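You operate a simulated robot arm through the tools that you are given. There is no shell and no other tool. Be economical: measure what you need, move in short steps, check, and stop when the job is done.

You are at the controls of a simulated two-armed robot. One attempt, no reset.

## Task
Stack the red tin from the top of the radiator cover on top of the green tin. Take the water bottle and leave it on the top of the shoe cabinet. Open the cabinet drawer, put the suede block from the inside of the cabinet drawer on the cleaning cupboard top, then shut the drawer. Put the duster on the top of the shoe cabinet away on the top of the low bookcase. Open the tin lid. Do these in any order. Set down upright: water bottle.

The check looks at the end state, three seconds after you hand in, the way a careful person would. Anything else that was tipped, shoved, dropped, spilled or broken makes it a failure. Lids that push on must go on centred and level and be pressed home; caps that screw on are set level and turned clockwise until they are tight.

## Robot
Two 6-joint arms with two-finger parallel grippers on one trunk, on a base that drives. Base frame: it is fixed to the floor where the robot stands at the start and does not move with it; the origin is under the middle of the robot, x ahead of it, y to its left, z up. Readings come in m, rad, newtons and seconds.
The left shoulder is at the start at [0.06, 0.194, 1.297], the right one opposite. Places, roughly: cabinet drawer [-3.7, 3.3, 0.8]; cleaning cupboard top [-2.9, 5.6, 0.8]; duster (11x8x4 cm) [-3.6, 3.6, 0.9]; suede block (7x4x3 cm) [-3.7, 3.4, 0.8]; tin [0.5, 0, 1]; tin lid [-3.8, 2.1, 0.8]; top of the low bookcase [3, -1, 0.7]; top of the shoe cabinet [-3.7, 3.3, 0.9]; water bottle [-3.75, -0.5, 0.5]. Payload 1.57 kg a hand.
The tool frame of a hand sits at the grasp point between the pads (the TCP): z along the fingers, y along the line on which they close. The tips reach 0.03 m beyond it. The gripper opens to 0.11 m. The fingers are 0.024 m wide and 0.012 m thick; the gripper's body (0.048 by 0.112 m) begins 0.078 m behind the TCP.
Orientation is that of the tool frame in the base frame, as a unit quaternion [x, y, z, w]. With the fingers straight down and closing along the base's y, the tool's x points along the base's -x, its y along +y and its z along -z.

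## Interface
- The arms move only by the tool play_rows. It takes "left_deltas", "right_deltas" or both (then of equal length, played together; a hand with none holds still); each is a list that holds one entry, the list of rows, each a list of 6 numbers: the shift along the base's x, y, z in m, then the turn, a rotation vector about the base's x, y, z in rad. In form: [[[dx, dy, dz, wx, wy, wz], ...]]. A call has 1 to 10 rows; each row is the pose to reach, as a shift and turn from the pose commanded when the call began. "left_gripper" and "right_gripper" are, for a hand that has rows, the finger opening in m, from 0 to 0.11, set as the call begins (left out, the last holds). Rows are played at 5 a second. More than 0.05 m and 0.15 rad between two rows, or a gripper value outside its range, and nothing of the call is played. Where a pose cannot be reached the arm comes as near as it can. A force on the tool above 40 N (or 10 N above the force at the start of the call, whichever is more), or a blocked arm, ends the call early, and 0.2 s more pass. The fingers move at their own pace (about 0.153 m/s each) and stop on an object; they squeeze with about 29 N. The grip force told is the motor's: it shows also when the fingers shut on nothing. Time passes only in rows, and 0.2 s behind the last, so rows that repeat a pose let the fingers close. The reply holds the time, the measured pose of the TCP, the force on the tool along the base axes, the opening and the grip force, in the units named above and with some noise, with the torque about the TCP (base axes, N m) and any sound that the robot's microphone picked up.
- Cameras (640 x 400 px; columns grow to the right, rows downward): "scene" is now at [0.0158, -0.0165, 1.8411]; the picture's right is [-0.34, -0.94, 0.00], its down [-0.71, 0.25, -0.66] and it looks along [0.62, -0.23, -0.75] (base axes); focal length 290 px, centre (320, 200). "left" rides on the left gripper at [0.07, -0.016, -0.141] in its tool frame; the picture's right is [0.23, 0.97, 0.00], its down [-0.85, 0.20, -0.48] and it looks along [-0.47, 0.11, 0.88] (tool axes); focal length 222 px, centre (320, 200). "right" rides on the right gripper at [0.07, 0.016, -0.141] in its tool frame; the picture's right is [-0.23, 0.97, 0.00], its down [-0.86, -0.20, -0.48] and it looks along [-0.47, -0.11, 0.88] (tool axes); focal length 222 px, centre (320, 200).
- capture(camera): a new picture of that camera. It takes no simulated time.
- raise_lower(by): slides the trunk up (or, below 0, down) by that many m; the arms and the scene camera ride with it, the base frame stays. It gives what a move gives, with no picture.
- steer(legs): drives the robot by 1 to 6 legs, each [ahead, left, turn to the left] in m, m and rad, along the robot's own axes; the way and the turn of a leg run together, so that a leg with both is an arc; at most 1.5 m and 3.142 rad a leg. The arms and the cameras ride along, it lands a little off, and it stops where it bumps. It gives what a move gives.
- turn_head(pan, tilt): turns the head with the scene camera to pan (to the left, within 1.501 rad either way) and tilt (down, from -0.506 to 1.204), counted from straight ahead of the robot. It gives what a move gives.
- locate(camera, pixels): for up to 12 pixels [column, row] of the newest picture of that camera ("zoom" is the newest enlarged one), the place [x, y, z] in the base frame of the surface seen there, good to about 0.002 m. It takes no simulated time.
- zoom(camera, box): a new picture of the part [left, top, right, bottom] of that camera's present view, enlarged. It takes no simulated time.
- hand_in(): hands the job in; it is judged then, once.

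Go step by step. Measure first, check grasps and placings, and put right what went wrong. The budget is 117 turns and 118 pictures, counting those below and the enlarged ones. Unless the task says otherwise, let go and move clear before handing in, and close with one line.

The tools are called by a JSON object that holds its "fn" and its "kwargs". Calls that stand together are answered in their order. play_rows: Moves the arms, as the interface text tells. Its arguments: {"type":"object","properties":{"left_deltas":{"type":"array","items":{"type":"array","items":{"type":"array","items":{"type":"number"}}}},"left_gripper":{"type":"number"},"right_deltas":{"type":"array","items":{"type":"array","items":{"type":"array","items":{"type":"number"}}}},"right_gripper":{"type":"number"}},"required":[]} The other tools are called the same way: raise_lower (by) slides the trunk up or down; steer (legs) drives the base; turn_head (pan, tilt) turns the head that bears the scene camera; capture (camera) takes a picture; locate (camera, pixels) gives the place of the surface under pixels of a picture; zoom (camera, box) takes an enlarged picture of a part of a camera's view; hand_in () hands the job in.

At the start:

```text
clock: 0.0
left_position: [0.419, 0.131, 1.2835]
left_tool_rot: [0.0, 1.0, 0.0, 0.0]
left_force: [0.4, -0.1, -0.1]
left_ft_torque: [-0.01, -0.01, 0.0]
left_opening: 0.1101
left_grip_force: 0.1
right_position: [0.3797, -0.2726, 1.3585]
right_tool_rot: [0.0, 1.0, -0.001, -0.001]
right_force: [0.2, 0.7, -0.5]
right_ft_torque: [0.0, 0.02, 0.0]
right_opening: 0.1101
right_grip_force: 0.1
trunk travel left (down, up): [-0.925, 0.065]
robot x, y, heading: [0.0002, -0.0018, -0.003]
head pan, tilt: [-0.342, 0.85]
```

scene: 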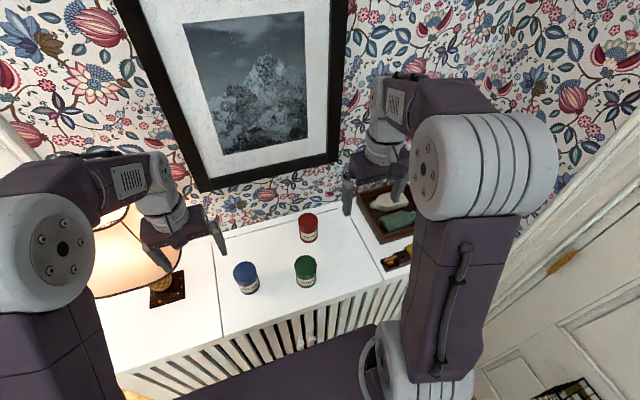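
right: 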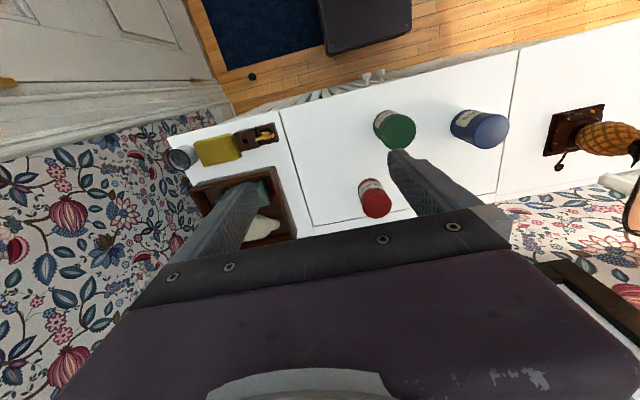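
left: 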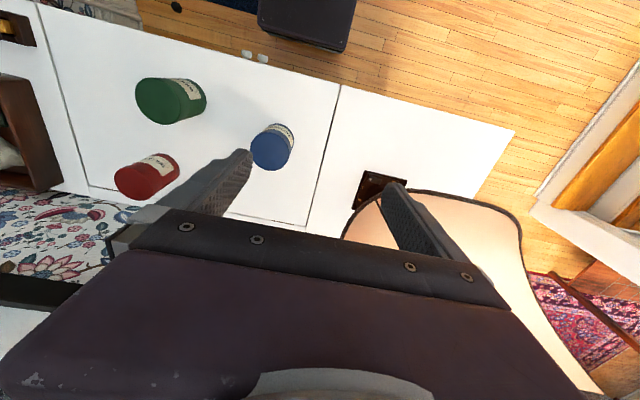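

The scene shows the red tin at (308,228), green at (305,270) and blue at (246,277). I'll measure them.

{"fn": "locate", "kwargs": {"camera": "scene", "pixels": [[308, 219], [300, 218], [316, 218], [308, 238], [305, 262], [296, 262], [314, 262], [305, 282], [246, 269], [270, 250], [340, 220], [230, 300]]}}

{"fn": "zoom", "kwargs": {"camera": "scene", "box": [220, 180, 420, 305]}}

```text
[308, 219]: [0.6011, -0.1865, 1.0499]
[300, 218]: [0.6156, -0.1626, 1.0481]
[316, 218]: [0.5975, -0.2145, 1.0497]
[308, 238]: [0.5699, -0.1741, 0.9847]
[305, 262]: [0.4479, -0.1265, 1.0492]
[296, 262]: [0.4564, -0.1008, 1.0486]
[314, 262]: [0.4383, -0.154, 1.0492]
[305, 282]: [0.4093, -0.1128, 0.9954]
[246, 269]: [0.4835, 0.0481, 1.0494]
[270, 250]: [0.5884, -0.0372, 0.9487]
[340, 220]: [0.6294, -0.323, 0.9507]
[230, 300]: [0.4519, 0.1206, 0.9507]
```

```text
3.20 times, centred on (320, 242) of scene
```

zoom: 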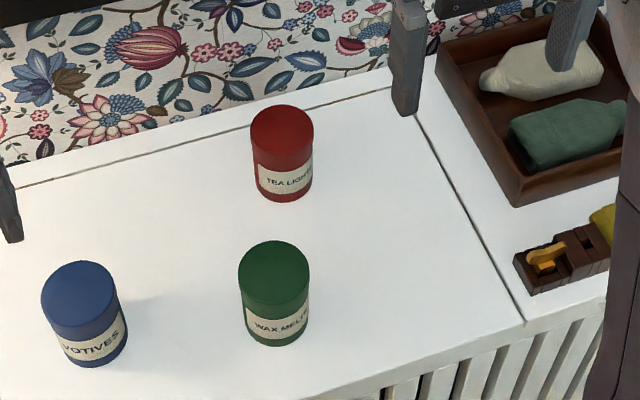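

Tins stand on z≈0.95 and reach 1.05. I'll take the exact top outlines from the zoom.

{"fn": "locate", "kwargs": {"camera": "zoom", "pixels": [[282, 132], [253, 132], [311, 132], [282, 107], [282, 155], [274, 272], [242, 272], [307, 272], [274, 244], [274, 300]]}}

```text
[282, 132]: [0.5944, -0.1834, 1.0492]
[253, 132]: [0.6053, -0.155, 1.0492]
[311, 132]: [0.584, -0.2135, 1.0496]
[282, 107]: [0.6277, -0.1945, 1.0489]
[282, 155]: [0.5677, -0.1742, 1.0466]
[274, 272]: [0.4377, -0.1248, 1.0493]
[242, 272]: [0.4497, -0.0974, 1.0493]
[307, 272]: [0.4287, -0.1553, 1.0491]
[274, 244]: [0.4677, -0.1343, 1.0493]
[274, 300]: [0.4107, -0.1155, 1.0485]
```

Red centre is about (0.596,-0.184) and green about (0.439,-0.126). I'll move the right hand above the red tin.

{"fn": "play_rows", "kwargs": {"right_deltas": [[[0.036, 0.015, -0.025, 0, 0, 0], [0.072, 0.03, -0.05, 0, 0, 0], [0.108, 0.045, -0.08, 0, 0, 0], [0.144, 0.06, -0.11, 0, 0, 0], [0.18, 0.074, -0.14, 0, 0, 0], [0.2163, 0.0886, -0.17, 0, 0, 0], [0.2163, 0.0886, -0.2, 0, 0, 0], [0.2163, 0.0886, -0.2, 0, 0, 0]]], "right_gripper": 0.11}}

{"fn": "capture", "kwargs": {"camera": "right"}}

```text
clock: 1.8
left_position: [0.4184, 0.1259, 1.2843]
left_tool_rot: [0.0, 1.0, 0.001, 0.001]
left_force: [-0.2, -0.1, 0.0]
left_ft_torque: [0.0, -0.01, 0.01]
left_opening: 0.1102
left_grip_force: 0.0
right_position: [0.5949, -0.1923, 1.1582]
right_tool_rot: [0.0, 1.0, 0.001, 0.0]
right_force: [0.9, 0.1, -0.3]
right_ft_torque: [0.01, 0.02, 0.02]
right_opening: 0.11
right_grip_force: 0.0
trunk travel left (down, up): [-0.925, 0.065]
robot x, y, heading: [-0.001, -0.0019, -0.01]
head pan, tilt: [-0.342, 0.85]
```

```text
113 pictures are left
```

right: 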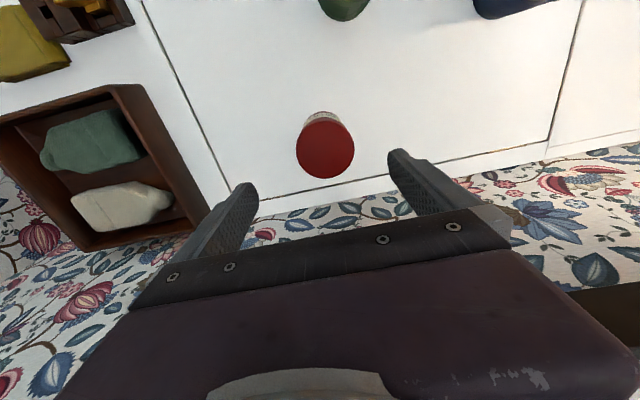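

The hand landed about 8 mm short in y (base yawed slightly). I'll correct and descend to z≈1.0.

{"fn": "play_rows", "kwargs": {"right_deltas": [[[0.001, 0.008, 0, 0, 0, 0], [0.001, 0.008, 0, 0, 0, 0], [0.001, 0.008, -0.02, 0, 0, 0]]]}}

{"fn": "capture", "kwargs": {"camera": "right"}}

{"fn": "locate", "kwargs": {"camera": "right", "pixels": [[325, 150], [310, 155], [340, 145]]}}

```text
clock: 2.6
left_position: [0.4211, 0.1257, 1.2842]
left_tool_rot: [0.0, 1.0, 0.002, -0.001]
left_force: [0.2, 0.2, 0.2]
left_ft_torque: [0.0, -0.01, -0.02]
left_opening: 0.1101
left_grip_force: 0.1
right_position: [0.5978, -0.1839, 1.1374]
right_tool_rot: [0.0, 1.0, 0.001, 0.0]
right_force: [0.0, -0.2, 0.4]
right_ft_torque: [-0.02, -0.02, 0.01]
right_opening: 0.1099
right_grip_force: 0.1
trunk travel left (down, up): [-0.925, 0.065]
robot x, y, heading: [0.0012, 0.0048, -0.001]
head pan, tilt: [-0.342, 0.85]
```

```text
112 pictures are left
```

right: 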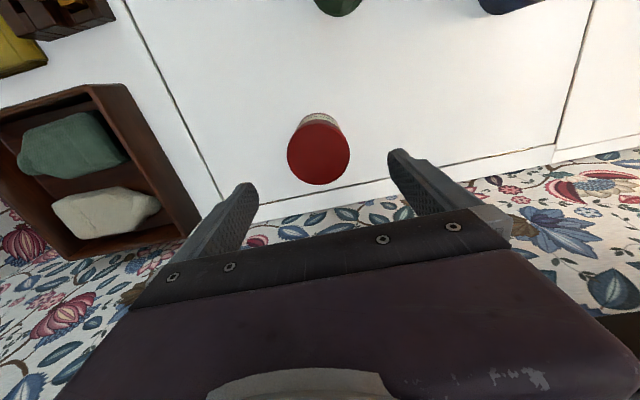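

```text
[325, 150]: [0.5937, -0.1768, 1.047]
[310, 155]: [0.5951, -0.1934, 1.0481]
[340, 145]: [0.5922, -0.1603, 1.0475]
```

The red tin centre (318,152) is at (0.594,-0.184), aligned. Descend to z≈1.003 and close.

{"fn": "play_rows", "kwargs": {"right_deltas": [[[-0.002, 0, -0.04, 0, 0, 0], [-0.002, 0, -0.08, 0, 0, 0], [-0.002, 0, -0.115, 0, 0, 0], [-0.002, 0, -0.135, 0, 0, 0], [-0.002, 0, -0.135, 0, 0, 0]]]}}

{"fn": "capture", "kwargs": {"camera": "right"}}

```text
clock: 3.8
left_position: [0.4185, 0.1269, 1.284]
left_tool_rot: [0.0, 1.0, 0.003, 0.0]
left_force: [0.6, -0.7, 0.7]
left_ft_torque: [0.02, -0.02, -0.03]
left_opening: 0.1103
left_grip_force: 0.0
right_position: [0.5807, -0.1824, 1.0055]
right_tool_rot: [0.001, 1.0, 0.001, 0.0]
right_force: [0.5, -0.6, -0.7]
right_ft_torque: [0.02, -0.02, 0.03]
right_opening: 0.1099
right_grip_force: 0.1
right hand out of reach, approached as far as the arm can: row 3, 4, 5
trunk travel left (down, up): [-0.925, 0.065]
robot x, y, heading: [-0.0033, 0.0026, 0.001]
head pan, tilt: [-0.342, 0.85]
```

```text
111 pictures are left
```

right: 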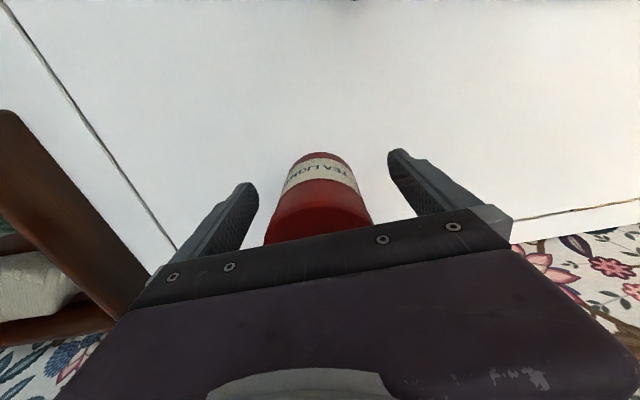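

The hand stops 14 mm short in x at full reach. I'll raise the arm back up and then lower the trunk so the shoulder is nearer.

{"fn": "play_rows", "kwargs": {"right_deltas": [[[0, 0, 0.04, 0, 0, 0], [0, 0, 0.08, 0, 0, 0], [0, 0, 0.12, 0, 0, 0], [0.0, 0, 0.16, 0, 0, 0], [0.0, 0, 0.18, 0, 0, 0]]]}}

{"fn": "raise_lower", "kwargs": {"by": -0.1}}

{"fn": "capture", "kwargs": {"camera": "right"}}

```text
clock: 5.0
left_position: [0.4189, 0.126, 1.2835]
left_tool_rot: [0.0, 1.0, 0.001, 0.0]
left_force: [-1.0, 0.1, -0.7]
left_ft_torque: [0.0, 0.01, -0.02]
left_opening: 0.1099
left_grip_force: 0.0
right_position: [0.58, -0.1834, 1.1883]
right_tool_rot: [0.0, 1.0, 0.0, 0.0]
right_force: [-0.5, 0.1, 0.1]
right_ft_torque: [0.0, 0.02, 0.01]
right_opening: 0.1101
right_grip_force: 0.0
trunk travel left (down, up): [-0.925, 0.065]
robot x, y, heading: [0.0007, 0.0015, -0.0]
head pan, tilt: [-0.342, 0.85]
```

```text
clock: 6.3
left_position: [0.4189, 0.126, 1.1835]
left_tool_rot: [-0.001, 1.0, 0.002, 0.001]
left_force: [0.2, 0.1, -0.5]
left_ft_torque: [-0.01, 0.01, -0.01]
left_opening: 0.1097
left_grip_force: 0.1
right_position: [0.5801, -0.1817, 1.0888]
right_tool_rot: [0.0, 1.0, 0.002, -0.001]
right_force: [-0.4, 0.2, 0.2]
right_ft_torque: [-0.01, 0.01, 0.02]
right_opening: 0.1099
right_grip_force: 0.1
trunk travel left (down, up): [-0.825, 0.165]
robot x, y, heading: [-0.0016, 0.004, 0.001]
head pan, tilt: [-0.342, 0.85]
```

```text
110 pictures are left
```

right: 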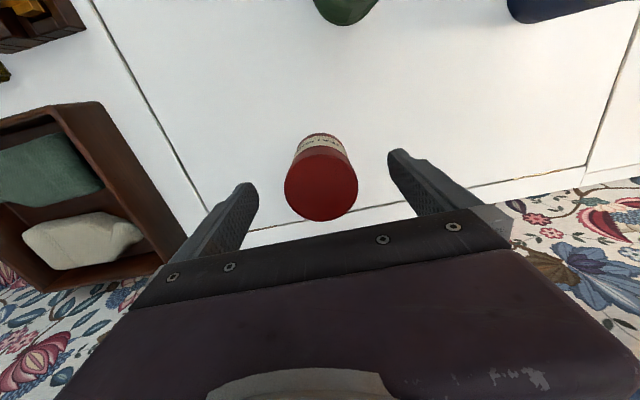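

Tip clearance is fine; move +15 mm x and descend, then look before closing.

{"fn": "play_rows", "kwargs": {"right_deltas": [[[0.015, -0.001, 0, 0, 0, 0], [0.015, -0.001, -0.04, 0, 0, 0], [0.015, -0.001, -0.07, 0, 0, 0], [0.015, -0.001, -0.086, 0, 0, 0], [0.015, -0.001, -0.086, 0, 0, 0]]]}}

{"fn": "capture", "kwargs": {"camera": "right"}}

```text
clock: 7.5
left_position: [0.4191, 0.1268, 1.1836]
left_tool_rot: [0.0, 1.0, 0.002, 0.0]
left_force: [-1.1, 0.7, 0.4]
left_ft_torque: [0.03, 0.02, 0.04]
left_opening: 0.1102
left_grip_force: 0.1
right_position: [0.594, -0.1822, 1.0017]
right_tool_rot: [0.0, 1.0, 0.003, -0.001]
right_force: [0.3, 0.6, -0.5]
right_ft_torque: [-0.04, 0.02, -0.01]
right_opening: 0.1102
right_grip_force: 0.1
trunk travel left (down, up): [-0.825, 0.165]
robot x, y, heading: [0.0018, 0.0019, -0.004]
head pan, tilt: [-0.342, 0.85]
```

```text
109 pictures are left
```

right: 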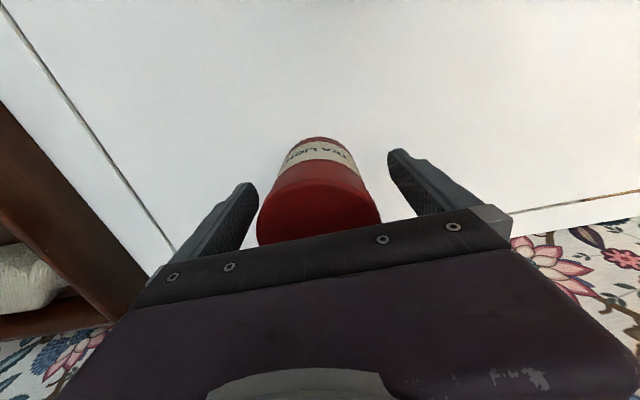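

Tin sits between the fingers. Close and lift straight up.

{"fn": "play_rows", "kwargs": {"right_deltas": [[[0, 0, 0, 0, 0, 0], [0, 0, 0, 0, 0, 0], [0, 0, 0, 0, 0, 0], [0, 0, 0, 0, 0, 0]]], "right_gripper": 0.03}}

{"fn": "play_rows", "kwargs": {"right_deltas": [[[0, 0, 0.03, 0, 0, 0], [0, 0, 0.07, 0, 0, 0], [0, 0, 0.11, 0, 0, 0], [0, 0, 0.14, 0, 0, 0], [0, 0, 0.14, 0, 0, 0]]]}}

{"fn": "capture", "kwargs": {"camera": "right"}}

```text
clock: 8.5
left_position: [0.4187, 0.1257, 1.1839]
left_tool_rot: [0.0, 1.0, 0.001, 0.0]
left_force: [0.7, -0.1, -0.5]
left_ft_torque: [-0.04, 0.0, -0.02]
left_opening: 0.1103
left_grip_force: 0.1
right_position: [0.5948, -0.1847, 1.0033]
right_tool_rot: [0.0, 1.0, 0.002, -0.001]
right_force: [0.9, 0.5, 0.5]
right_ft_torque: [0.07, 0.0, 0.0]
right_opening: 0.0682
right_grip_force: 28.7
trunk travel left (down, up): [-0.825, 0.165]
robot x, y, heading: [-0.0002, -0.0016, -0.001]
head pan, tilt: [-0.342, 0.85]
```

```text
clock: 9.7
left_position: [0.4199, 0.1268, 1.1837]
left_tool_rot: [0.0, 1.0, 0.002, 0.0]
left_force: [0.4, 0.3, 0.6]
left_ft_torque: [0.01, -0.02, 0.0]
left_opening: 0.11
left_grip_force: 0.1
right_position: [0.5953, -0.1834, 1.1417]
right_tool_rot: [0.001, 1.0, 0.002, 0.0]
right_force: [0.3, -0.6, -1.6]
right_ft_torque: [-0.01, 0.02, -0.03]
right_opening: 0.0681
right_grip_force: 28.8
trunk travel left (down, up): [-0.825, 0.165]
robot x, y, heading: [0.0035, -0.0011, 0.005]
head pan, tilt: [-0.342, 0.85]
```

```text
108 pictures are left
```

right: 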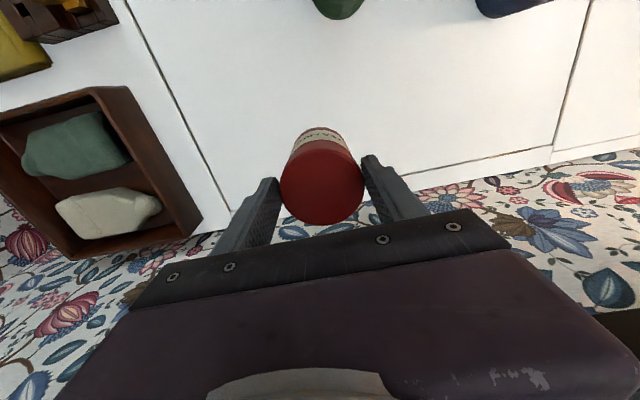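

Red tin is held (opening 0.068). Move above the green tin, bottom ~4 cm over it.

{"fn": "play_rows", "kwargs": {"right_deltas": [[[-0.035, 0.013, 0.01, 0, 0, 0], [-0.07, 0.026, 0.01, 0, 0, 0], [-0.105, 0.039, 0.01, 0, 0, 0], [-0.14, 0.052, 0.01, 0, 0, 0], [-0.156, 0.0575, 0.01, 0, 0, 0], [-0.156, 0.0575, 0.01, 0, 0, 0]]]}}

{"fn": "capture", "kwargs": {"camera": "right"}}

{"fn": "zoom", "kwargs": {"camera": "scene", "box": [220, 160, 420, 285]}}

```text
clock: 11.1
left_position: [0.4192, 0.1265, 1.1832]
left_tool_rot: [-0.001, 1.0, 0.002, 0.0]
left_force: [0.6, 0.6, 0.3]
left_ft_torque: [-0.02, 0.0, -0.01]
left_opening: 0.11
left_grip_force: 0.0
right_position: [0.5872, -0.1571, 1.1574]
right_tool_rot: [0.0, 1.0, 0.001, -0.002]
right_force: [0.2, -0.1, -2.2]
right_ft_torque: [0.01, -0.02, 0.03]
right_opening: 0.0678
right_grip_force: 28.2
right hand out of reach, approached as far as the arm can: row 1, 2, 3, 4, 5, 6
trunk travel left (down, up): [-0.825, 0.165]
robot x, y, heading: [0.0012, 0.0007, 0.004]
head pan, tilt: [-0.342, 0.85]
```

```text
107 pictures are left
```

right: 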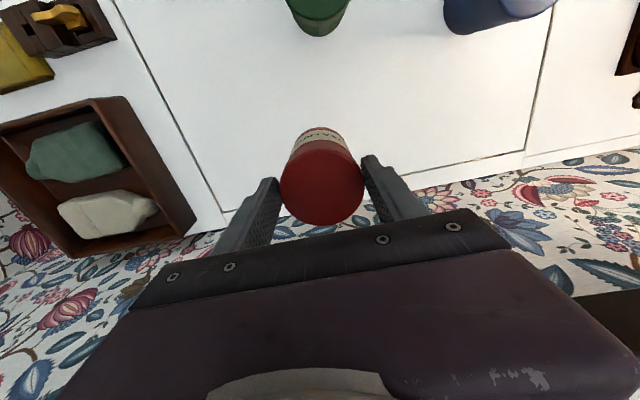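

```text
3.20 times, centred on (320, 222) of scene
```

zoom: 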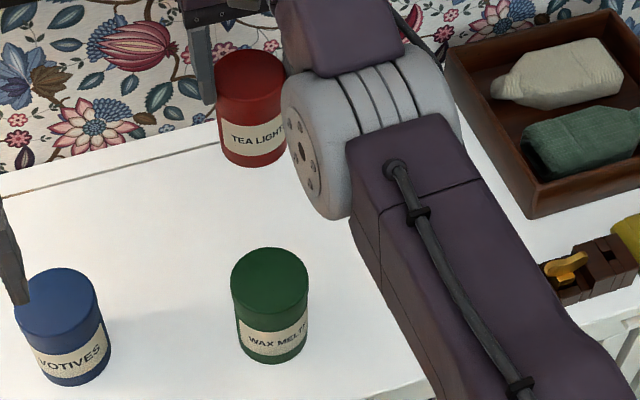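

The arm refused that path. I'll try straight back in x alone to see which direction is limiting.

{"fn": "play_rows", "kwargs": {"right_deltas": [[[0.0, 0.0, 0.0, 0, 0, 0], [-0.03, 0, 0, 0, 0, 0], [-0.06, 0, 0.0, 0, 0, 0], [-0.09, 0, 0.0, 0, 0, 0], [-0.12, 0, 0.0, 0, 0, 0], [-0.12, 0, 0.0, 0, 0, 0]]]}}

```text
clock: 12.5
left_position: [0.4193, 0.1253, 1.1832]
left_tool_rot: [0.0, 1.0, 0.002, 0.0]
left_force: [0.4, 0.2, 0.0]
left_ft_torque: [-0.02, -0.02, -0.03]
left_opening: 0.11
left_grip_force: 0.0
right_position: [0.5881, -0.1574, 1.1592]
right_tool_rot: [0.001, 1.0, 0.002, -0.002]
right_force: [-0.2, -0.8, -2.2]
right_ft_torque: [-0.01, 0.03, -0.01]
right_opening: 0.0679
right_grip_force: 29.3
right hand out of reach, approached as far as the arm can: row 2, 3, 4, 5, 6
trunk travel left (down, up): [-0.825, 0.165]
robot x, y, heading: [-0.0014, -0.0025, 0.003]
head pan, tilt: [-0.342, 0.85]
```

Back in x is blocked in this arm pose. I'll raise the trunk 0.1 and retrace the earlier good path (which ran further right).

{"fn": "raise_lower", "kwargs": {"by": 0.1}}

{"fn": "play_rows", "kwargs": {"right_deltas": [[[0.0, -0.02, -0.02, 0, 0, 0], [0, -0.04, -0.04, 0, 0, 0], [-0.03, -0.05, -0.04, 0, 0, 0], [-0.06, -0.06, -0.03, 0, 0, 0], [-0.09, -0.06, -0.02, 0, 0, 0], [-0.09, -0.06, -0.02, 0, 0, 0]]]}}

```text
clock: 13.9
left_position: [0.4205, 0.1273, 1.2842]
left_tool_rot: [0.0, 1.0, 0.002, 0.0]
left_force: [-0.5, -1.2, 0.0]
left_ft_torque: [0.01, -0.02, -0.01]
left_opening: 0.11
left_grip_force: 0.0
right_position: [0.5874, -0.1591, 1.2606]
right_tool_rot: [0.0, 1.0, 0.001, -0.003]
right_force: [0.8, -0.7, -1.9]
right_ft_torque: [0.02, 0.02, 0.0]
right_opening: 0.0684
right_grip_force: 28.9
trunk travel left (down, up): [-0.925, 0.065]
robot x, y, heading: [0.002, -0.0013, 0.001]
head pan, tilt: [-0.342, 0.85]
```

```text
clock: 15.3
left_position: [0.4198, 0.1263, 1.2835]
left_tool_rot: [-0.001, 1.0, 0.002, 0.0]
left_force: [-0.5, -1.1, 0.5]
left_ft_torque: [0.0, 0.03, 0.02]
left_opening: 0.11
left_grip_force: 0.0
right_position: [0.591, -0.2087, 1.2309]
right_tool_rot: [0.001, 1.0, 0.001, -0.003]
right_force: [0.3, 0.0, -1.5]
right_ft_torque: [0.0, 0.0, 0.02]
right_opening: 0.0684
right_grip_force: 29.1
right hand out of reach, approached as far as the arm can: row 1, 2, 3, 4, 5, 6
trunk travel left (down, up): [-0.925, 0.065]
robot x, y, heading: [-0.0003, 0.0026, 0.002]
head pan, tilt: [-0.342, 0.85]
```

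Still stuck at radius ≈0.59. I'll look at the arm configuration.

{"fn": "capture", "kwargs": {"camera": "scene"}}

```text
105 pictures are left
```

scene: 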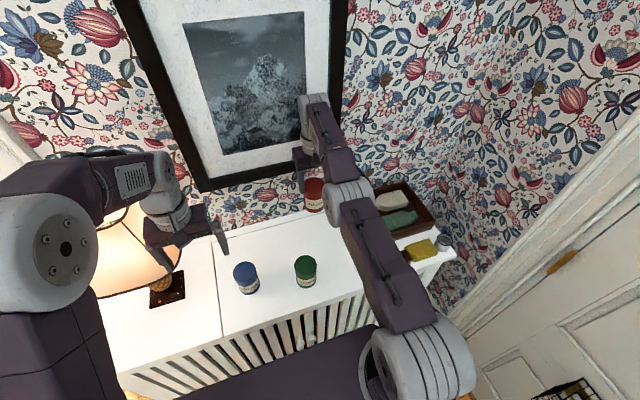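

The right arm is straight (singular), so the solver can't bend the elbow radially. I'll pitch the tool a little while asking for an inward motion to break out.

{"fn": "play_rows", "kwargs": {"right_deltas": [[[-0.005, 0, 0, 0, 0.12, 0], [-0.02, 0, 0, 0, 0.24, 0], [-0.04, 0, 0, 0, 0.3, 0], [-0.07, 0, 0, 0, 0.3, 0], [-0.1, 0, 0.0, 0, 0.2, 0], [-0.1, 0, 0.0, 0, 0.08, 0], [-0.1, 0, 0.0, 0, 0, 0]]]}}

```text
clock: 16.9
left_position: [0.4192, 0.1261, 1.2849]
left_tool_rot: [0.0, 1.0, 0.003, 0.0]
left_force: [0.3, -0.3, -0.2]
left_ft_torque: [0.0, 0.02, -0.01]
left_opening: 0.11
left_grip_force: 0.0
right_position: [0.5408, -0.2118, 1.3587]
right_tool_rot: [0.0, 0.999, 0.003, -0.036]
right_force: [0.1, -1.0, -1.8]
right_ft_torque: [0.01, 0.01, -0.05]
right_opening: 0.0679
right_grip_force: 28.9
right hand out of reach, approached as far as the arm can: row 1, 2, 3, 5, 6, 7
trunk travel left (down, up): [-0.925, 0.065]
robot x, y, heading: [0.0024, 0.0011, 0.002]
head pan, tilt: [-0.342, 0.85]
```

It came loose at row 4 (x moved to 0.54, z up) before catching again. Repeat, keeping the tilt while moving inward.

{"fn": "play_rows", "kwargs": {"right_deltas": [[[-0.01, 0, 0, 0, 0.12, 0], [-0.02, 0, 0, 0, 0.24, 0], [-0.04, 0, 0, 0, 0.3, 0], [-0.06, 0, 0, 0, 0.3, 0], [-0.08, 0, 0.0, 0, 0.3, 0], [-0.1, 0, 0.0, 0, 0.3, 0], [-0.1, 0, 0.0, 0, 0.3, 0]]]}}

{"fn": "capture", "kwargs": {"camera": "scene"}}

```text
clock: 18.5
left_position: [0.4197, 0.1263, 1.2825]
left_tool_rot: [0.001, 1.0, 0.001, 0.0]
left_force: [0.1, 0.2, 0.2]
left_ft_torque: [0.01, 0.0, 0.01]
left_opening: 0.1101
left_grip_force: 0.0
right_position: [0.4394, -0.2115, 1.359]
right_tool_rot: [0.001, 0.983, 0.003, -0.185]
right_force: [-0.2, -1.7, -1.3]
right_ft_torque: [0.01, -0.01, -0.01]
right_opening: 0.0682
right_grip_force: 29.8
right hand out of reach, approached as far as the arm can: row 1, 2, 3, 4
trunk travel left (down, up): [-0.925, 0.065]
robot x, y, heading: [-0.0017, -0.0016, 0.001]
head pan, tilt: [-0.342, 0.85]
```

```text
104 pictures are left
```

scene: 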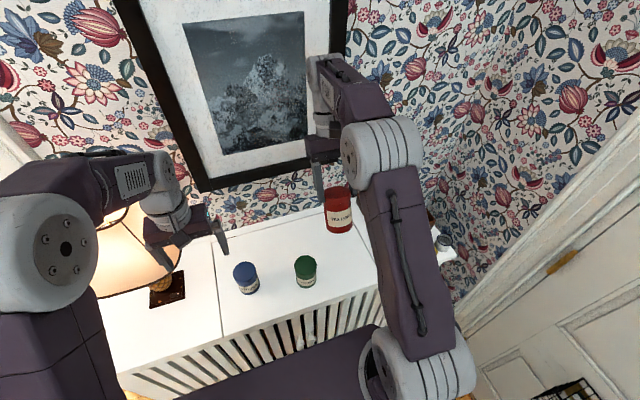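

The elbow is bent properly again. Untilt (−0.373 about y), then slide over the green tin.

{"fn": "play_rows", "kwargs": {"right_deltas": [[[0, 0, 0, 0, -0.125, 0], [0, 0, 0, 0, -0.25, 0], [0, 0, 0, 0, -0.373, 0], [0, 0.03, -0.03, 0, -0.373, 0], [0, 0.06, -0.06, 0, -0.373, 0], [0, 0.085, -0.1, 0, -0.373, 0], [0, 0.085, -0.13, 0, -0.373, 0], [0, 0.085, -0.16, 0, -0.373, 0], [0, 0.085, -0.19, 0, -0.373, 0], [0, 0.085, -0.19, 0, -0.373, 0]]]}}

{"fn": "capture", "kwargs": {"camera": "right"}}

{"fn": "zoom", "kwargs": {"camera": "scene", "box": [220, 160, 420, 285]}}

```text
clock: 20.7
left_position: [0.4191, 0.1247, 1.2842]
left_tool_rot: [0.0, 1.0, 0.001, 0.0]
left_force: [0.1, -0.2, 1.0]
left_ft_torque: [0.0, 0.0, 0.02]
left_opening: 0.1097
left_grip_force: 0.1
right_position: [0.4391, -0.1255, 1.1688]
right_tool_rot: [0.0, 1.0, 0.003, 0.001]
right_force: [0.2, 0.1, -2.5]
right_ft_torque: [0.03, 0.0, 0.01]
right_opening: 0.0683
right_grip_force: 29.3
trunk travel left (down, up): [-0.925, 0.065]
robot x, y, heading: [-0.0015, 0.0012, -0.003]
head pan, tilt: [-0.342, 0.85]
```

```text
103 pictures are left
```

right: 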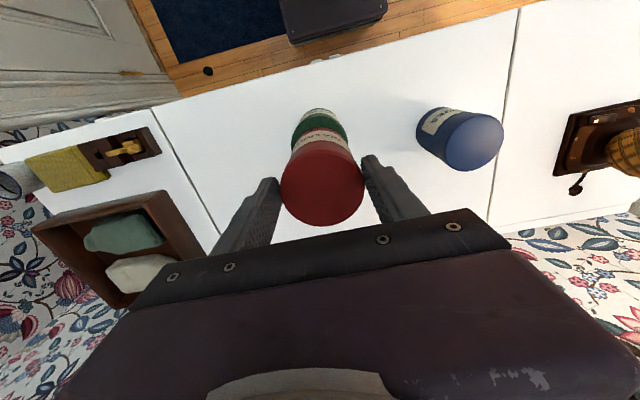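

```text
3.20 times, centred on (320, 222) of scene
```

zoom: 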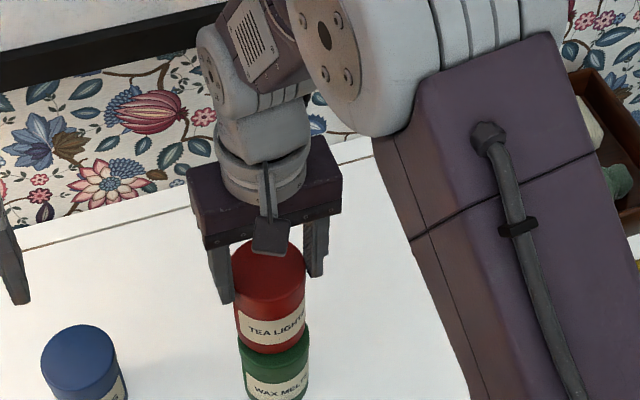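

Red hovers above green. Check the red centre against the green centre, then lower.

{"fn": "locate", "kwargs": {"camera": "right", "pixels": [[322, 184], [283, 184], [361, 184], [322, 220], [319, 127], [347, 130], [293, 145]]}}

{"fn": "play_rows", "kwargs": {"right_deltas": [[[0, 0, -0.03, 0, 0, 0], [0, 0, -0.05, 0, 0, 0], [0, 0, -0.057, 0, 0, 0], [0, 0, -0.057, 0, 0, 0]]]}}

{"fn": "zoom", "kwargs": {"camera": "scene", "box": [250, 220, 370, 295]}}

{"fn": "capture", "kwargs": {"camera": "right"}}

```text
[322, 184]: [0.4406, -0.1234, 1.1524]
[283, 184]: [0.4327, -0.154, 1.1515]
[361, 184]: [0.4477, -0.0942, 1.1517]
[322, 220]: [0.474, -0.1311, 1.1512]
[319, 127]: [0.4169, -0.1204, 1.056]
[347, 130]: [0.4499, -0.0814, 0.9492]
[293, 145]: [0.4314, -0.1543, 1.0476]
```

```text
clock: 21.2
left_position: [0.4145, 0.122, 1.2854]
left_tool_rot: [0.0, 1.0, 0.002, 0.002]
left_force: [0.2, -0.7, -0.4]
left_ft_torque: [-0.03, -0.01, -0.02]
left_opening: 0.11
left_grip_force: 0.2
right_position: [0.4398, -0.1266, 1.1445]
right_tool_rot: [0.0, 1.0, 0.006, 0.01]
right_force: [-8.8, 1.4, 40.8]
right_ft_torque: [0.5, 0.29, 0.07]
right_opening: 0.0685
right_grip_force: 28.8
trunk travel left (down, up): [-0.925, 0.065]
robot x, y, heading: [0.003, 0.0026, 0.001]
head pan, tilt: [-0.342, 0.85]
stopped in row 2 (right hand): the force on the tool passed its limit (the readings are from after the stop); the commanded pose is now the measured one
```

```text
5.33 times, centred on (310, 258) of scene
```

zoom: 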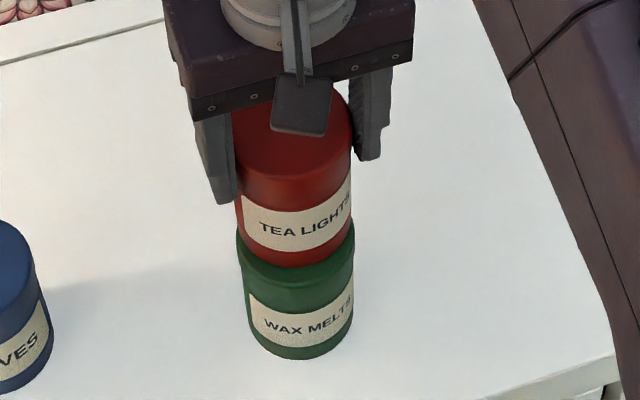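

```text
100 pictures are left
```

right: 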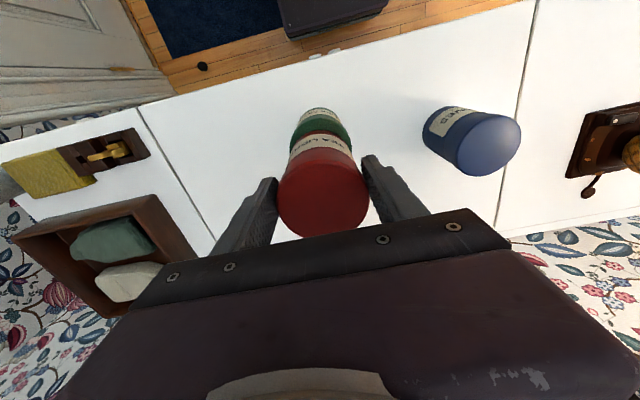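

The tin had slid down in the grip, so it touched early (40 N). Check where it sits now.

{"fn": "locate", "kwargs": {"camera": "right", "pixels": [[322, 192], [281, 192], [363, 192], [305, 150], [338, 150], [322, 228], [320, 125]]}}

{"fn": "locate", "kwargs": {"camera": "zoom", "pixels": [[294, 262], [240, 240], [352, 228], [296, 280], [290, 150]]}}

```text
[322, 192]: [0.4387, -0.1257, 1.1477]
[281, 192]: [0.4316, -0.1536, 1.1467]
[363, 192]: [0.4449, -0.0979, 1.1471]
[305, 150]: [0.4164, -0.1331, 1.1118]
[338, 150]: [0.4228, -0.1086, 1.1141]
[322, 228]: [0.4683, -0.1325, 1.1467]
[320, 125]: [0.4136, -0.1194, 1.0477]
```

```text
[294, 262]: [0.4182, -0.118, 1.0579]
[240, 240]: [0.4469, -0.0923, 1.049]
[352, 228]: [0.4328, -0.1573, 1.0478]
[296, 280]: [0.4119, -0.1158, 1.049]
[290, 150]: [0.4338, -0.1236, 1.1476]
```

Red rests on green, centred at (0.439,-0.126), top 1.148. Release, then lift clear.

{"fn": "play_rows", "kwargs": {"right_deltas": [[[0, 0, 0.001, 0, 0, 0], [0, 0, 0.001, 0, 0, 0], [0, 0, 0.001, 0, 0, 0]]], "right_gripper": 0.11}}

{"fn": "play_rows", "kwargs": {"right_deltas": [[[0, 0, 0.04, 0, 0, 0], [0, 0, 0.08, 0, 0, 0], [0, 0, 0.12, 0, 0, 0], [0, -0.03, 0.16, 0, 0, 0], [0, -0.06, 0.2, 0, 0, 0]]]}}

{"fn": "zoom", "kwargs": {"camera": "scene", "box": [220, 180, 420, 305]}}

```text
clock: 22.0
left_position: [0.4175, 0.1206, 1.2854]
left_tool_rot: [0.001, 1.0, 0.002, 0.001]
left_force: [-0.8, -0.5, -0.1]
left_ft_torque: [-0.01, 0.02, 0.0]
left_opening: 0.1099
left_grip_force: 0.1
right_position: [0.4415, -0.1281, 1.1419]
right_tool_rot: [0.001, 1.0, 0.006, 0.006]
right_force: [-1.4, -0.1, -0.2]
right_ft_torque: [0.03, -0.01, 0.02]
right_opening: 0.1096
right_grip_force: 0.0
trunk travel left (down, up): [-0.925, 0.065]
robot x, y, heading: [0.0009, 0.0013, -0.001]
head pan, tilt: [-0.342, 0.85]
```

```text
clock: 23.2
left_position: [0.4175, 0.1197, 1.2845]
left_tool_rot: [0.0, 1.0, 0.004, 0.001]
left_force: [-0.4, 0.5, 0.0]
left_ft_torque: [0.01, 0.01, 0.0]
left_opening: 0.1102
left_grip_force: 0.0
right_position: [0.4407, -0.1899, 1.3416]
right_tool_rot: [0.0, 1.0, 0.006, 0.007]
right_force: [0.1, -0.3, 0.3]
right_ft_torque: [-0.01, -0.02, 0.05]
right_opening: 0.1101
right_grip_force: 0.1
trunk travel left (down, up): [-0.925, 0.065]
robot x, y, heading: [-0.0003, -0.0009, -0.001]
head pan, tilt: [-0.342, 0.85]
```

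```text
3.20 times, centred on (320, 242) of scene
```

zoom: 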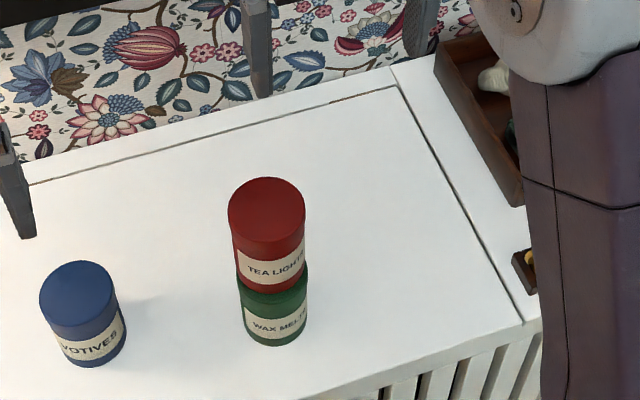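

The stack is standing well. Next, back off and look around to plan a route.

{"fn": "steer", "kwargs": {"legs": [[-0.4, 0, 0], [0, 0, 1.57]]}}

{"fn": "turn_head", "kwargs": {"pan": 0, "tilt": 0.3}}

{"fn": "capture", "kwargs": {"camera": "scene"}}

{"fn": "turn_head", "kwargs": {"pan": 1.4, "tilt": 0.3}}

{"fn": "capture", "kwargs": {"camera": "scene"}}

```text
clock: 29.4
left_position: [-0.5105, 0.4209, 1.2833]
left_tool_rot: [-0.705, 0.709, 0.002, -0.004]
left_force: [-0.4, 0.5, 0.7]
left_ft_torque: [0.0, 0.0, 0.0]
left_opening: 0.11
left_grip_force: 0.1
right_position: [-0.2005, 0.4415, 1.34]
right_tool_rot: [-0.705, 0.709, 0.009, 0.001]
right_force: [-0.8, -0.6, -0.4]
right_ft_torque: [-0.01, -0.03, -0.01]
right_opening: 0.1102
right_grip_force: 0.1
trunk travel left (down, up): [-0.925, 0.065]
robot x, y, heading: [-0.3937, 0.0018, 1.568]
head pan, tilt: [-0.342, 0.85]
```

```text
clock: 30.4
left_position: [-0.511, 0.4177, 1.2841]
left_tool_rot: [-0.705, 0.709, 0.003, -0.002]
left_force: [-0.1, 0.5, 0.4]
left_ft_torque: [-0.01, 0.01, -0.03]
left_opening: 0.1101
left_grip_force: 0.0
right_position: [-0.2008, 0.4386, 1.3404]
right_tool_rot: [-0.705, 0.709, 0.011, 0.002]
right_force: [0.1, 0.4, -0.6]
right_ft_torque: [0.01, -0.01, 0.01]
right_opening: 0.11
right_grip_force: 0.1
trunk travel left (down, up): [-0.925, 0.065]
robot x, y, heading: [-0.3972, 0.0014, 1.565]
head pan, tilt: [0.0, 0.3]
```

```text
98 pictures are left
```

scene: 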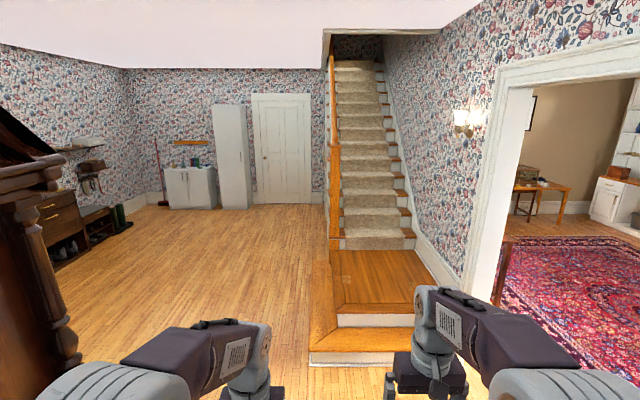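

```text
clock: 31.9
left_position: [-0.5104, 0.4171, 1.2858]
left_tool_rot: [-0.706, 0.709, 0.003, -0.002]
left_force: [-0.7, -0.9, -0.4]
left_ft_torque: [0.01, 0.04, -0.01]
left_opening: 0.1099
left_grip_force: 0.0
right_position: [-0.2032, 0.4392, 1.3403]
right_tool_rot: [-0.705, 0.709, 0.011, 0.001]
right_force: [-0.7, 0.5, 0.8]
right_ft_torque: [0.01, 0.0, 0.03]
right_opening: 0.11
right_grip_force: 0.1
trunk travel left (down, up): [-0.925, 0.065]
robot x, y, heading: [-0.3856, -0.0007, 1.566]
head pan, tilt: [1.4, 0.3]
```

```text
97 pictures are left
```

scene: 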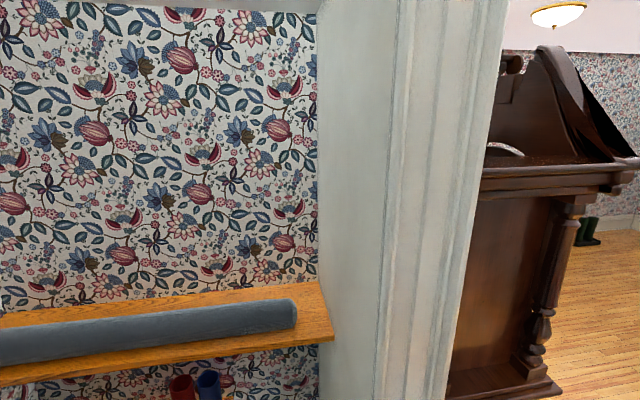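

I need the room geometry: measure the wall/jamb and hall stand.

{"fn": "locate", "kwargs": {"camera": "scene", "pixels": [[100, 150], [300, 150], [345, 250], [420, 250], [470, 250], [330, 340], [200, 300], [520, 300], [545, 390], [610, 300], [540, 350], [620, 180]]}}

{"fn": "turn_head", "kwargs": {"pan": 0.6, "tilt": 0.4}}

{"fn": "capture", "kwargs": {"camera": "scene"}}

{"fn": "locate", "kwargs": {"camera": "scene", "pixels": [[100, 370], [180, 370], [250, 370], [180, 250], [300, 250], [330, 220], [400, 190], [450, 190], [510, 190], [560, 210], [600, 250], [480, 250]]}}

```text
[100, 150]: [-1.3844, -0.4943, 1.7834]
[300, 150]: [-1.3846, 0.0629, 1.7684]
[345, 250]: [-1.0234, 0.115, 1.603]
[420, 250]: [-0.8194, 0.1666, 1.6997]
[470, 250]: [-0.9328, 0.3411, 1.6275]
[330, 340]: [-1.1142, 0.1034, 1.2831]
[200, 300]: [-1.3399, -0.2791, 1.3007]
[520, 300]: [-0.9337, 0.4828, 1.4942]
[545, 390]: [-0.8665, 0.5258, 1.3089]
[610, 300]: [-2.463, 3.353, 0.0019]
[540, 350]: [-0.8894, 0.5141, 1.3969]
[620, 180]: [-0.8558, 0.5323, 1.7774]
```

```text
clock: 33.1
left_position: [-0.5101, 0.4173, 1.2855]
left_tool_rot: [-0.705, 0.709, 0.003, -0.002]
left_force: [0.0, -0.1, 0.1]
left_ft_torque: [-0.04, -0.01, 0.0]
left_opening: 0.1099
left_grip_force: 0.1
right_position: [-0.2009, 0.4375, 1.341]
right_tool_rot: [-0.705, 0.709, 0.011, 0.002]
right_force: [-0.7, 0.3, 0.9]
right_ft_torque: [0.01, 0.0, -0.02]
right_opening: 0.1099
right_grip_force: 0.0
trunk travel left (down, up): [-0.925, 0.065]
robot x, y, heading: [-0.3919, -0.0027, 1.567]
head pan, tilt: [0.6, 0.4]
```

```text
96 pictures are left
```

scene: 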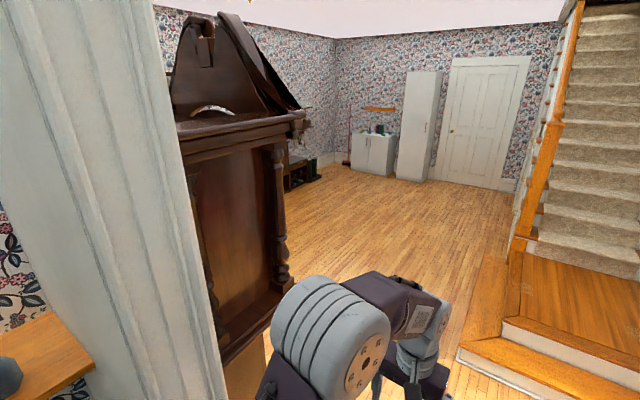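

```text
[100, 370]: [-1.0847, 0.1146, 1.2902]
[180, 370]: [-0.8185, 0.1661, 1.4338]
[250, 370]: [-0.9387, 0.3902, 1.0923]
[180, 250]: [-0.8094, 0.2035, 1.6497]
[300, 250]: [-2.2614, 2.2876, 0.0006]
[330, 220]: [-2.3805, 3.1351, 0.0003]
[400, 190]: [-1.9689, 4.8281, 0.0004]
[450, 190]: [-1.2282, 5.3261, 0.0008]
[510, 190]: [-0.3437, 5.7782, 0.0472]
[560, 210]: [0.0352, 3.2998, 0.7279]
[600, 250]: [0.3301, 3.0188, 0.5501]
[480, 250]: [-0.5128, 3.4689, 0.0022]
```

Locate the stair step and floor gap ahead.

{"fn": "locate", "kwargs": {"camera": "scene", "pixels": [[462, 358], [458, 340], [490, 260], [510, 260], [520, 385], [290, 200], [303, 120], [285, 275], [170, 100], [250, 30], [270, 340], [500, 215]]}}

{"fn": "turn_head", "kwargs": {"pan": 0, "tilt": 0.9}}

{"fn": "capture", "kwargs": {"camera": "scene"}}

{"fn": "locate", "kwargs": {"camera": "scene", "pixels": [[20, 50], [60, 150], [30, 250], [100, 380], [160, 300], [320, 50], [320, 130], [400, 60], [480, 60], [560, 60], [620, 100], [320, 300]]}}

```text
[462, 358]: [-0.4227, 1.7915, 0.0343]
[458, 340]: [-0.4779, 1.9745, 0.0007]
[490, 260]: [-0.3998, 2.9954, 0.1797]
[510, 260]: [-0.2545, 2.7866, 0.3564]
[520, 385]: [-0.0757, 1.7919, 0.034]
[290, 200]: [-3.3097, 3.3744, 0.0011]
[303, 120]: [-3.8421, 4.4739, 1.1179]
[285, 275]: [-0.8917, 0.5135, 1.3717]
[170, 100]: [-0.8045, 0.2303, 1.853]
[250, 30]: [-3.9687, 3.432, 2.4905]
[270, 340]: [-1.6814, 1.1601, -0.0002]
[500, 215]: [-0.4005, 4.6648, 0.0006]
```

```text
clock: 34.1
left_position: [-0.5114, 0.4169, 1.2859]
left_tool_rot: [-0.705, 0.709, 0.003, -0.002]
left_force: [-0.2, -0.3, -0.6]
left_ft_torque: [-0.01, -0.01, -0.01]
left_opening: 0.1098
left_grip_force: 0.1
right_position: [-0.2016, 0.4392, 1.3413]
right_tool_rot: [-0.705, 0.709, 0.009, 0.003]
right_force: [0.3, -0.7, 0.3]
right_ft_torque: [0.01, -0.01, 0.01]
right_opening: 0.1103
right_grip_force: 0.1
trunk travel left (down, up): [-0.925, 0.065]
robot x, y, heading: [-0.3928, -0.0009, 1.562]
head pan, tilt: [0.0, 0.901]
```

```text
95 pictures are left
```

scene: 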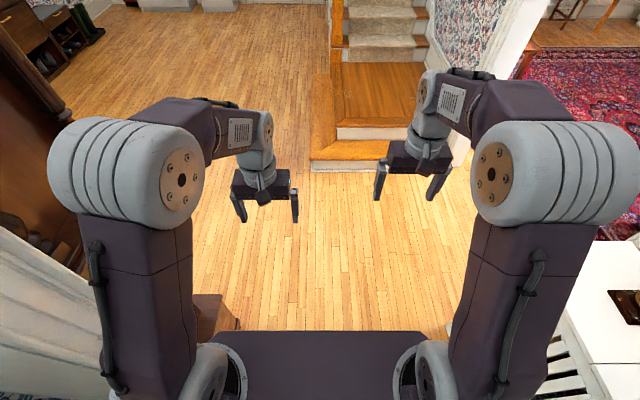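

```text
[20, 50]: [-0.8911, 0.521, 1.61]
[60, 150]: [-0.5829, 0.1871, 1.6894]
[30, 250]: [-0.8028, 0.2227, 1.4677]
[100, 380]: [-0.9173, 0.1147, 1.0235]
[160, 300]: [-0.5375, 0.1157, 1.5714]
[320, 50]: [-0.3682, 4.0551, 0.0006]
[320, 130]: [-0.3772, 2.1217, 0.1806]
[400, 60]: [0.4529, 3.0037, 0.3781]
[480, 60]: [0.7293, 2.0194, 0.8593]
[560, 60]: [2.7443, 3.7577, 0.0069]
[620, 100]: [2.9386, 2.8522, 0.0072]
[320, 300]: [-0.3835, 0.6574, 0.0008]
```

The lane ahead (x≈-0.4) is clear up to the stairs at y≈1.8. Drive to y≈1.15, turn to face −x and look.

{"fn": "steer", "kwargs": {"legs": [[1.15, 0, 0], [0, 0, 1.57]]}}

{"fn": "turn_head", "kwargs": {"pan": 0.35, "tilt": 0.4}}

{"fn": "capture", "kwargs": {"camera": "scene"}}

{"fn": "turn_head", "kwargs": {"pan": -0.5, "tilt": 0.4}}

{"fn": "capture", "kwargs": {"camera": "scene"}}

```text
clock: 35.9
left_position: [-0.4646, 0.4975, 1.2891]
left_tool_rot: [-0.706, 0.708, 0.006, 0.004]
left_force: [-0.7, -0.1, 0.7]
left_ft_torque: [0.03, -0.05, 0.01]
left_opening: 0.1098
left_grip_force: 0.1
right_position: [-0.1551, 0.5188, 1.3484]
right_tool_rot: [-0.706, 0.709, 0.013, 0.007]
right_force: [0.7, 0.0, 0.4]
right_ft_torque: [0.03, -0.03, -0.01]
right_opening: 0.11
right_grip_force: 0.1
trunk travel left (down, up): [-0.925, 0.065]
robot x, y, heading: [-0.3386, 0.0959, 1.566]
head pan, tilt: [0.0, 0.901]
stopped in leg 1: the robot was blocked; the commanded pose is now the measured one
```

```text
clock: 36.9
left_position: [-0.4604, 0.5038, 1.2882]
left_tool_rot: [-0.706, 0.708, 0.005, 0.001]
left_force: [0.1, 0.5, 0.0]
left_ft_torque: [0.01, -0.02, 0.03]
left_opening: 0.1103
left_grip_force: 0.0
right_position: [-0.1515, 0.5269, 1.3447]
right_tool_rot: [-0.706, 0.708, 0.012, 0.004]
right_force: [0.4, 0.7, 0.0]
right_ft_torque: [-0.04, -0.01, 0.0]
right_opening: 0.1101
right_grip_force: 0.1
trunk travel left (down, up): [-0.925, 0.065]
robot x, y, heading: [-0.3426, 0.0918, 1.574]
head pan, tilt: [0.351, 0.4]
```

```text
94 pictures are left
```

scene: 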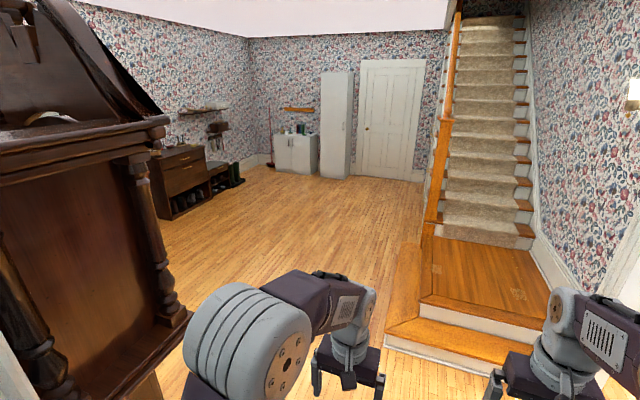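

```text
clock: 38.0
left_position: [-0.4556, 0.5093, 1.2876]
left_tool_rot: [-0.706, 0.708, 0.005, -0.002]
left_force: [0.5, 0.2, -0.1]
left_ft_torque: [-0.03, -0.01, 0.0]
left_opening: 0.1101
left_grip_force: 0.0
right_position: [-0.147, 0.5319, 1.3428]
right_tool_rot: [-0.706, 0.708, 0.012, 0.001]
right_force: [0.0, -0.2, -0.4]
right_ft_torque: [-0.01, 0.01, 0.02]
right_opening: 0.1099
right_grip_force: 0.1
trunk travel left (down, up): [-0.925, 0.065]
robot x, y, heading: [-0.3429, 0.0982, 1.566]
head pan, tilt: [-0.499, 0.4]
```

```text
93 pictures are left
```

scene: 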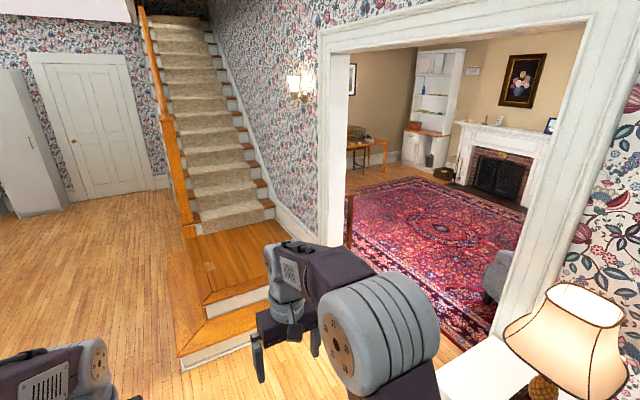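

Blocked after 10 cm, probably by the clock's plinth on the left. Look down to see it.

{"fn": "turn_head", "kwargs": {"pan": 0.5, "tilt": 1.2}}

{"fn": "capture", "kwargs": {"camera": "scene"}}

{"fn": "locate", "kwargs": {"camera": "scene", "pixels": [[60, 300], [100, 200], [150, 150], [180, 200], [220, 150], [250, 250], [200, 250], [60, 100], [30, 200], [150, 300], [300, 200], [330, 300]]}}

```text
clock: 39.3
left_position: [-0.4575, 0.5071, 1.2877]
left_tool_rot: [-0.706, 0.708, 0.006, -0.001]
left_force: [0.7, 0.4, 0.7]
left_ft_torque: [0.04, -0.02, 0.0]
left_opening: 0.1099
left_grip_force: 0.0
right_position: [-0.1491, 0.5298, 1.3432]
right_tool_rot: [-0.706, 0.708, 0.012, 0.003]
right_force: [-0.6, -0.3, 0.1]
right_ft_torque: [0.0, 0.03, -0.01]
right_opening: 0.1101
right_grip_force: 0.0
trunk travel left (down, up): [-0.925, 0.065]
robot x, y, heading: [-0.3399, 0.0974, 1.564]
head pan, tilt: [0.499, 1.201]
```

```text
92 pictures are left
```

scene: 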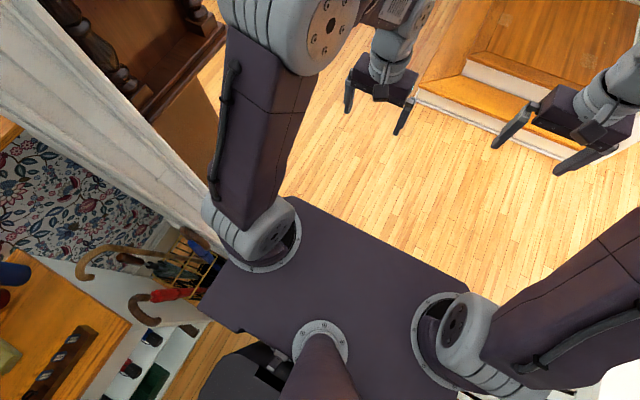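

```text
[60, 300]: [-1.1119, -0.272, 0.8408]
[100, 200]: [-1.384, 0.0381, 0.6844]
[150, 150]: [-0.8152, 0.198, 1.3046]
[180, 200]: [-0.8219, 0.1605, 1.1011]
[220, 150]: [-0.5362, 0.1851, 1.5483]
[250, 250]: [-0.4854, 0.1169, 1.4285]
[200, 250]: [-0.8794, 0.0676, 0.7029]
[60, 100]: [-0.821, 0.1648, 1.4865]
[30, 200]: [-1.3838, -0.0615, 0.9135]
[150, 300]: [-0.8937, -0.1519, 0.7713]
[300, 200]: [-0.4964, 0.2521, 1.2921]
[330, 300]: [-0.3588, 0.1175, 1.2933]
```

The jamb is at x≈−0.82; base probably clipped it. Check the right side clearance to the radiator.

{"fn": "turn_head", "kwargs": {"pan": -0.9, "tilt": 1.2}}

{"fn": "capture", "kwargs": {"camera": "scene"}}

{"fn": "locate", "kwargs": {"camera": "scene", "pixels": [[560, 150], [600, 200], [560, 250], [520, 60], [600, 60], [560, 330], [500, 390], [450, 100], [400, 30], [300, 20], [500, 200], [620, 300]]}}

```text
clock: 40.8
left_position: [-0.4575, 0.5064, 1.2877]
left_tool_rot: [-0.706, 0.708, 0.005, 0.001]
left_force: [-0.6, -0.1, -0.6]
left_ft_torque: [0.03, -0.01, 0.0]
left_opening: 0.1098
left_grip_force: 0.0
right_position: [-0.1487, 0.5283, 1.3438]
right_tool_rot: [-0.706, 0.708, 0.013, 0.002]
right_force: [-0.2, -0.7, -0.4]
right_ft_torque: [0.0, -0.01, 0.01]
right_opening: 0.1101
right_grip_force: 0.1
trunk travel left (down, up): [-0.925, 0.065]
robot x, y, heading: [-0.3392, 0.093, 1.564]
head pan, tilt: [-0.901, 1.201]
```

```text
91 pictures are left
```

scene: 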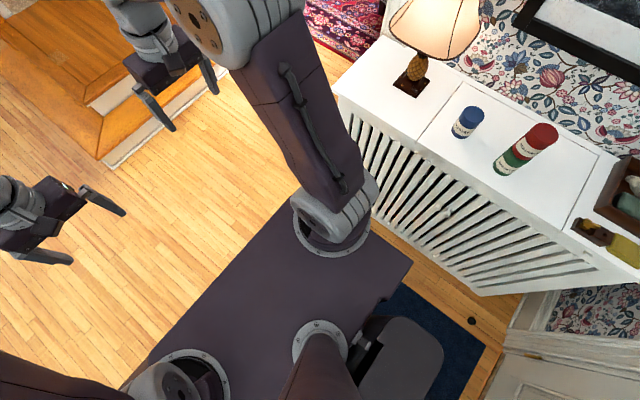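

```text
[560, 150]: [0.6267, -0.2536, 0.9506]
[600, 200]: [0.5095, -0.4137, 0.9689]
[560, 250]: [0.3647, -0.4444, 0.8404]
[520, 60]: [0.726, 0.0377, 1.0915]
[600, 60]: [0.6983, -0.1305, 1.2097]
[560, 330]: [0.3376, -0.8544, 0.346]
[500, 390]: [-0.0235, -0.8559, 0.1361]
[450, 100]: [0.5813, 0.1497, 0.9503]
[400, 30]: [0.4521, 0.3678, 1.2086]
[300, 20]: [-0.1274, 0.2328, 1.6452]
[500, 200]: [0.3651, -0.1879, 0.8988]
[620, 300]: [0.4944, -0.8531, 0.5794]
```

Radiator front at x=0.365, so centre lane is x≈−0.22. Shift right 0.13 and go forward.

{"fn": "steer", "kwargs": {"legs": [[-0.03, -0.13, 0], [0.5, 0, 0]]}}

```text
clock: 44.7
left_position: [-0.3229, 0.9818, 1.2877]
left_tool_rot: [-0.704, 0.71, 0.006, 0.0]
left_force: [-0.8, 0.1, 0.1]
left_ft_torque: [0.01, 0.02, -0.04]
left_opening: 0.1101
left_grip_force: 0.1
right_position: [-0.0143, 1.0015, 1.343]
right_tool_rot: [-0.704, 0.71, 0.014, 0.004]
right_force: [0.3, 0.7, 0.2]
right_ft_torque: [-0.02, 0.0, 0.01]
right_opening: 0.1099
right_grip_force: 0.0
trunk travel left (down, up): [-0.925, 0.065]
robot x, y, heading: [-0.2127, 0.5742, 1.563]
head pan, tilt: [-0.901, 1.201]
```

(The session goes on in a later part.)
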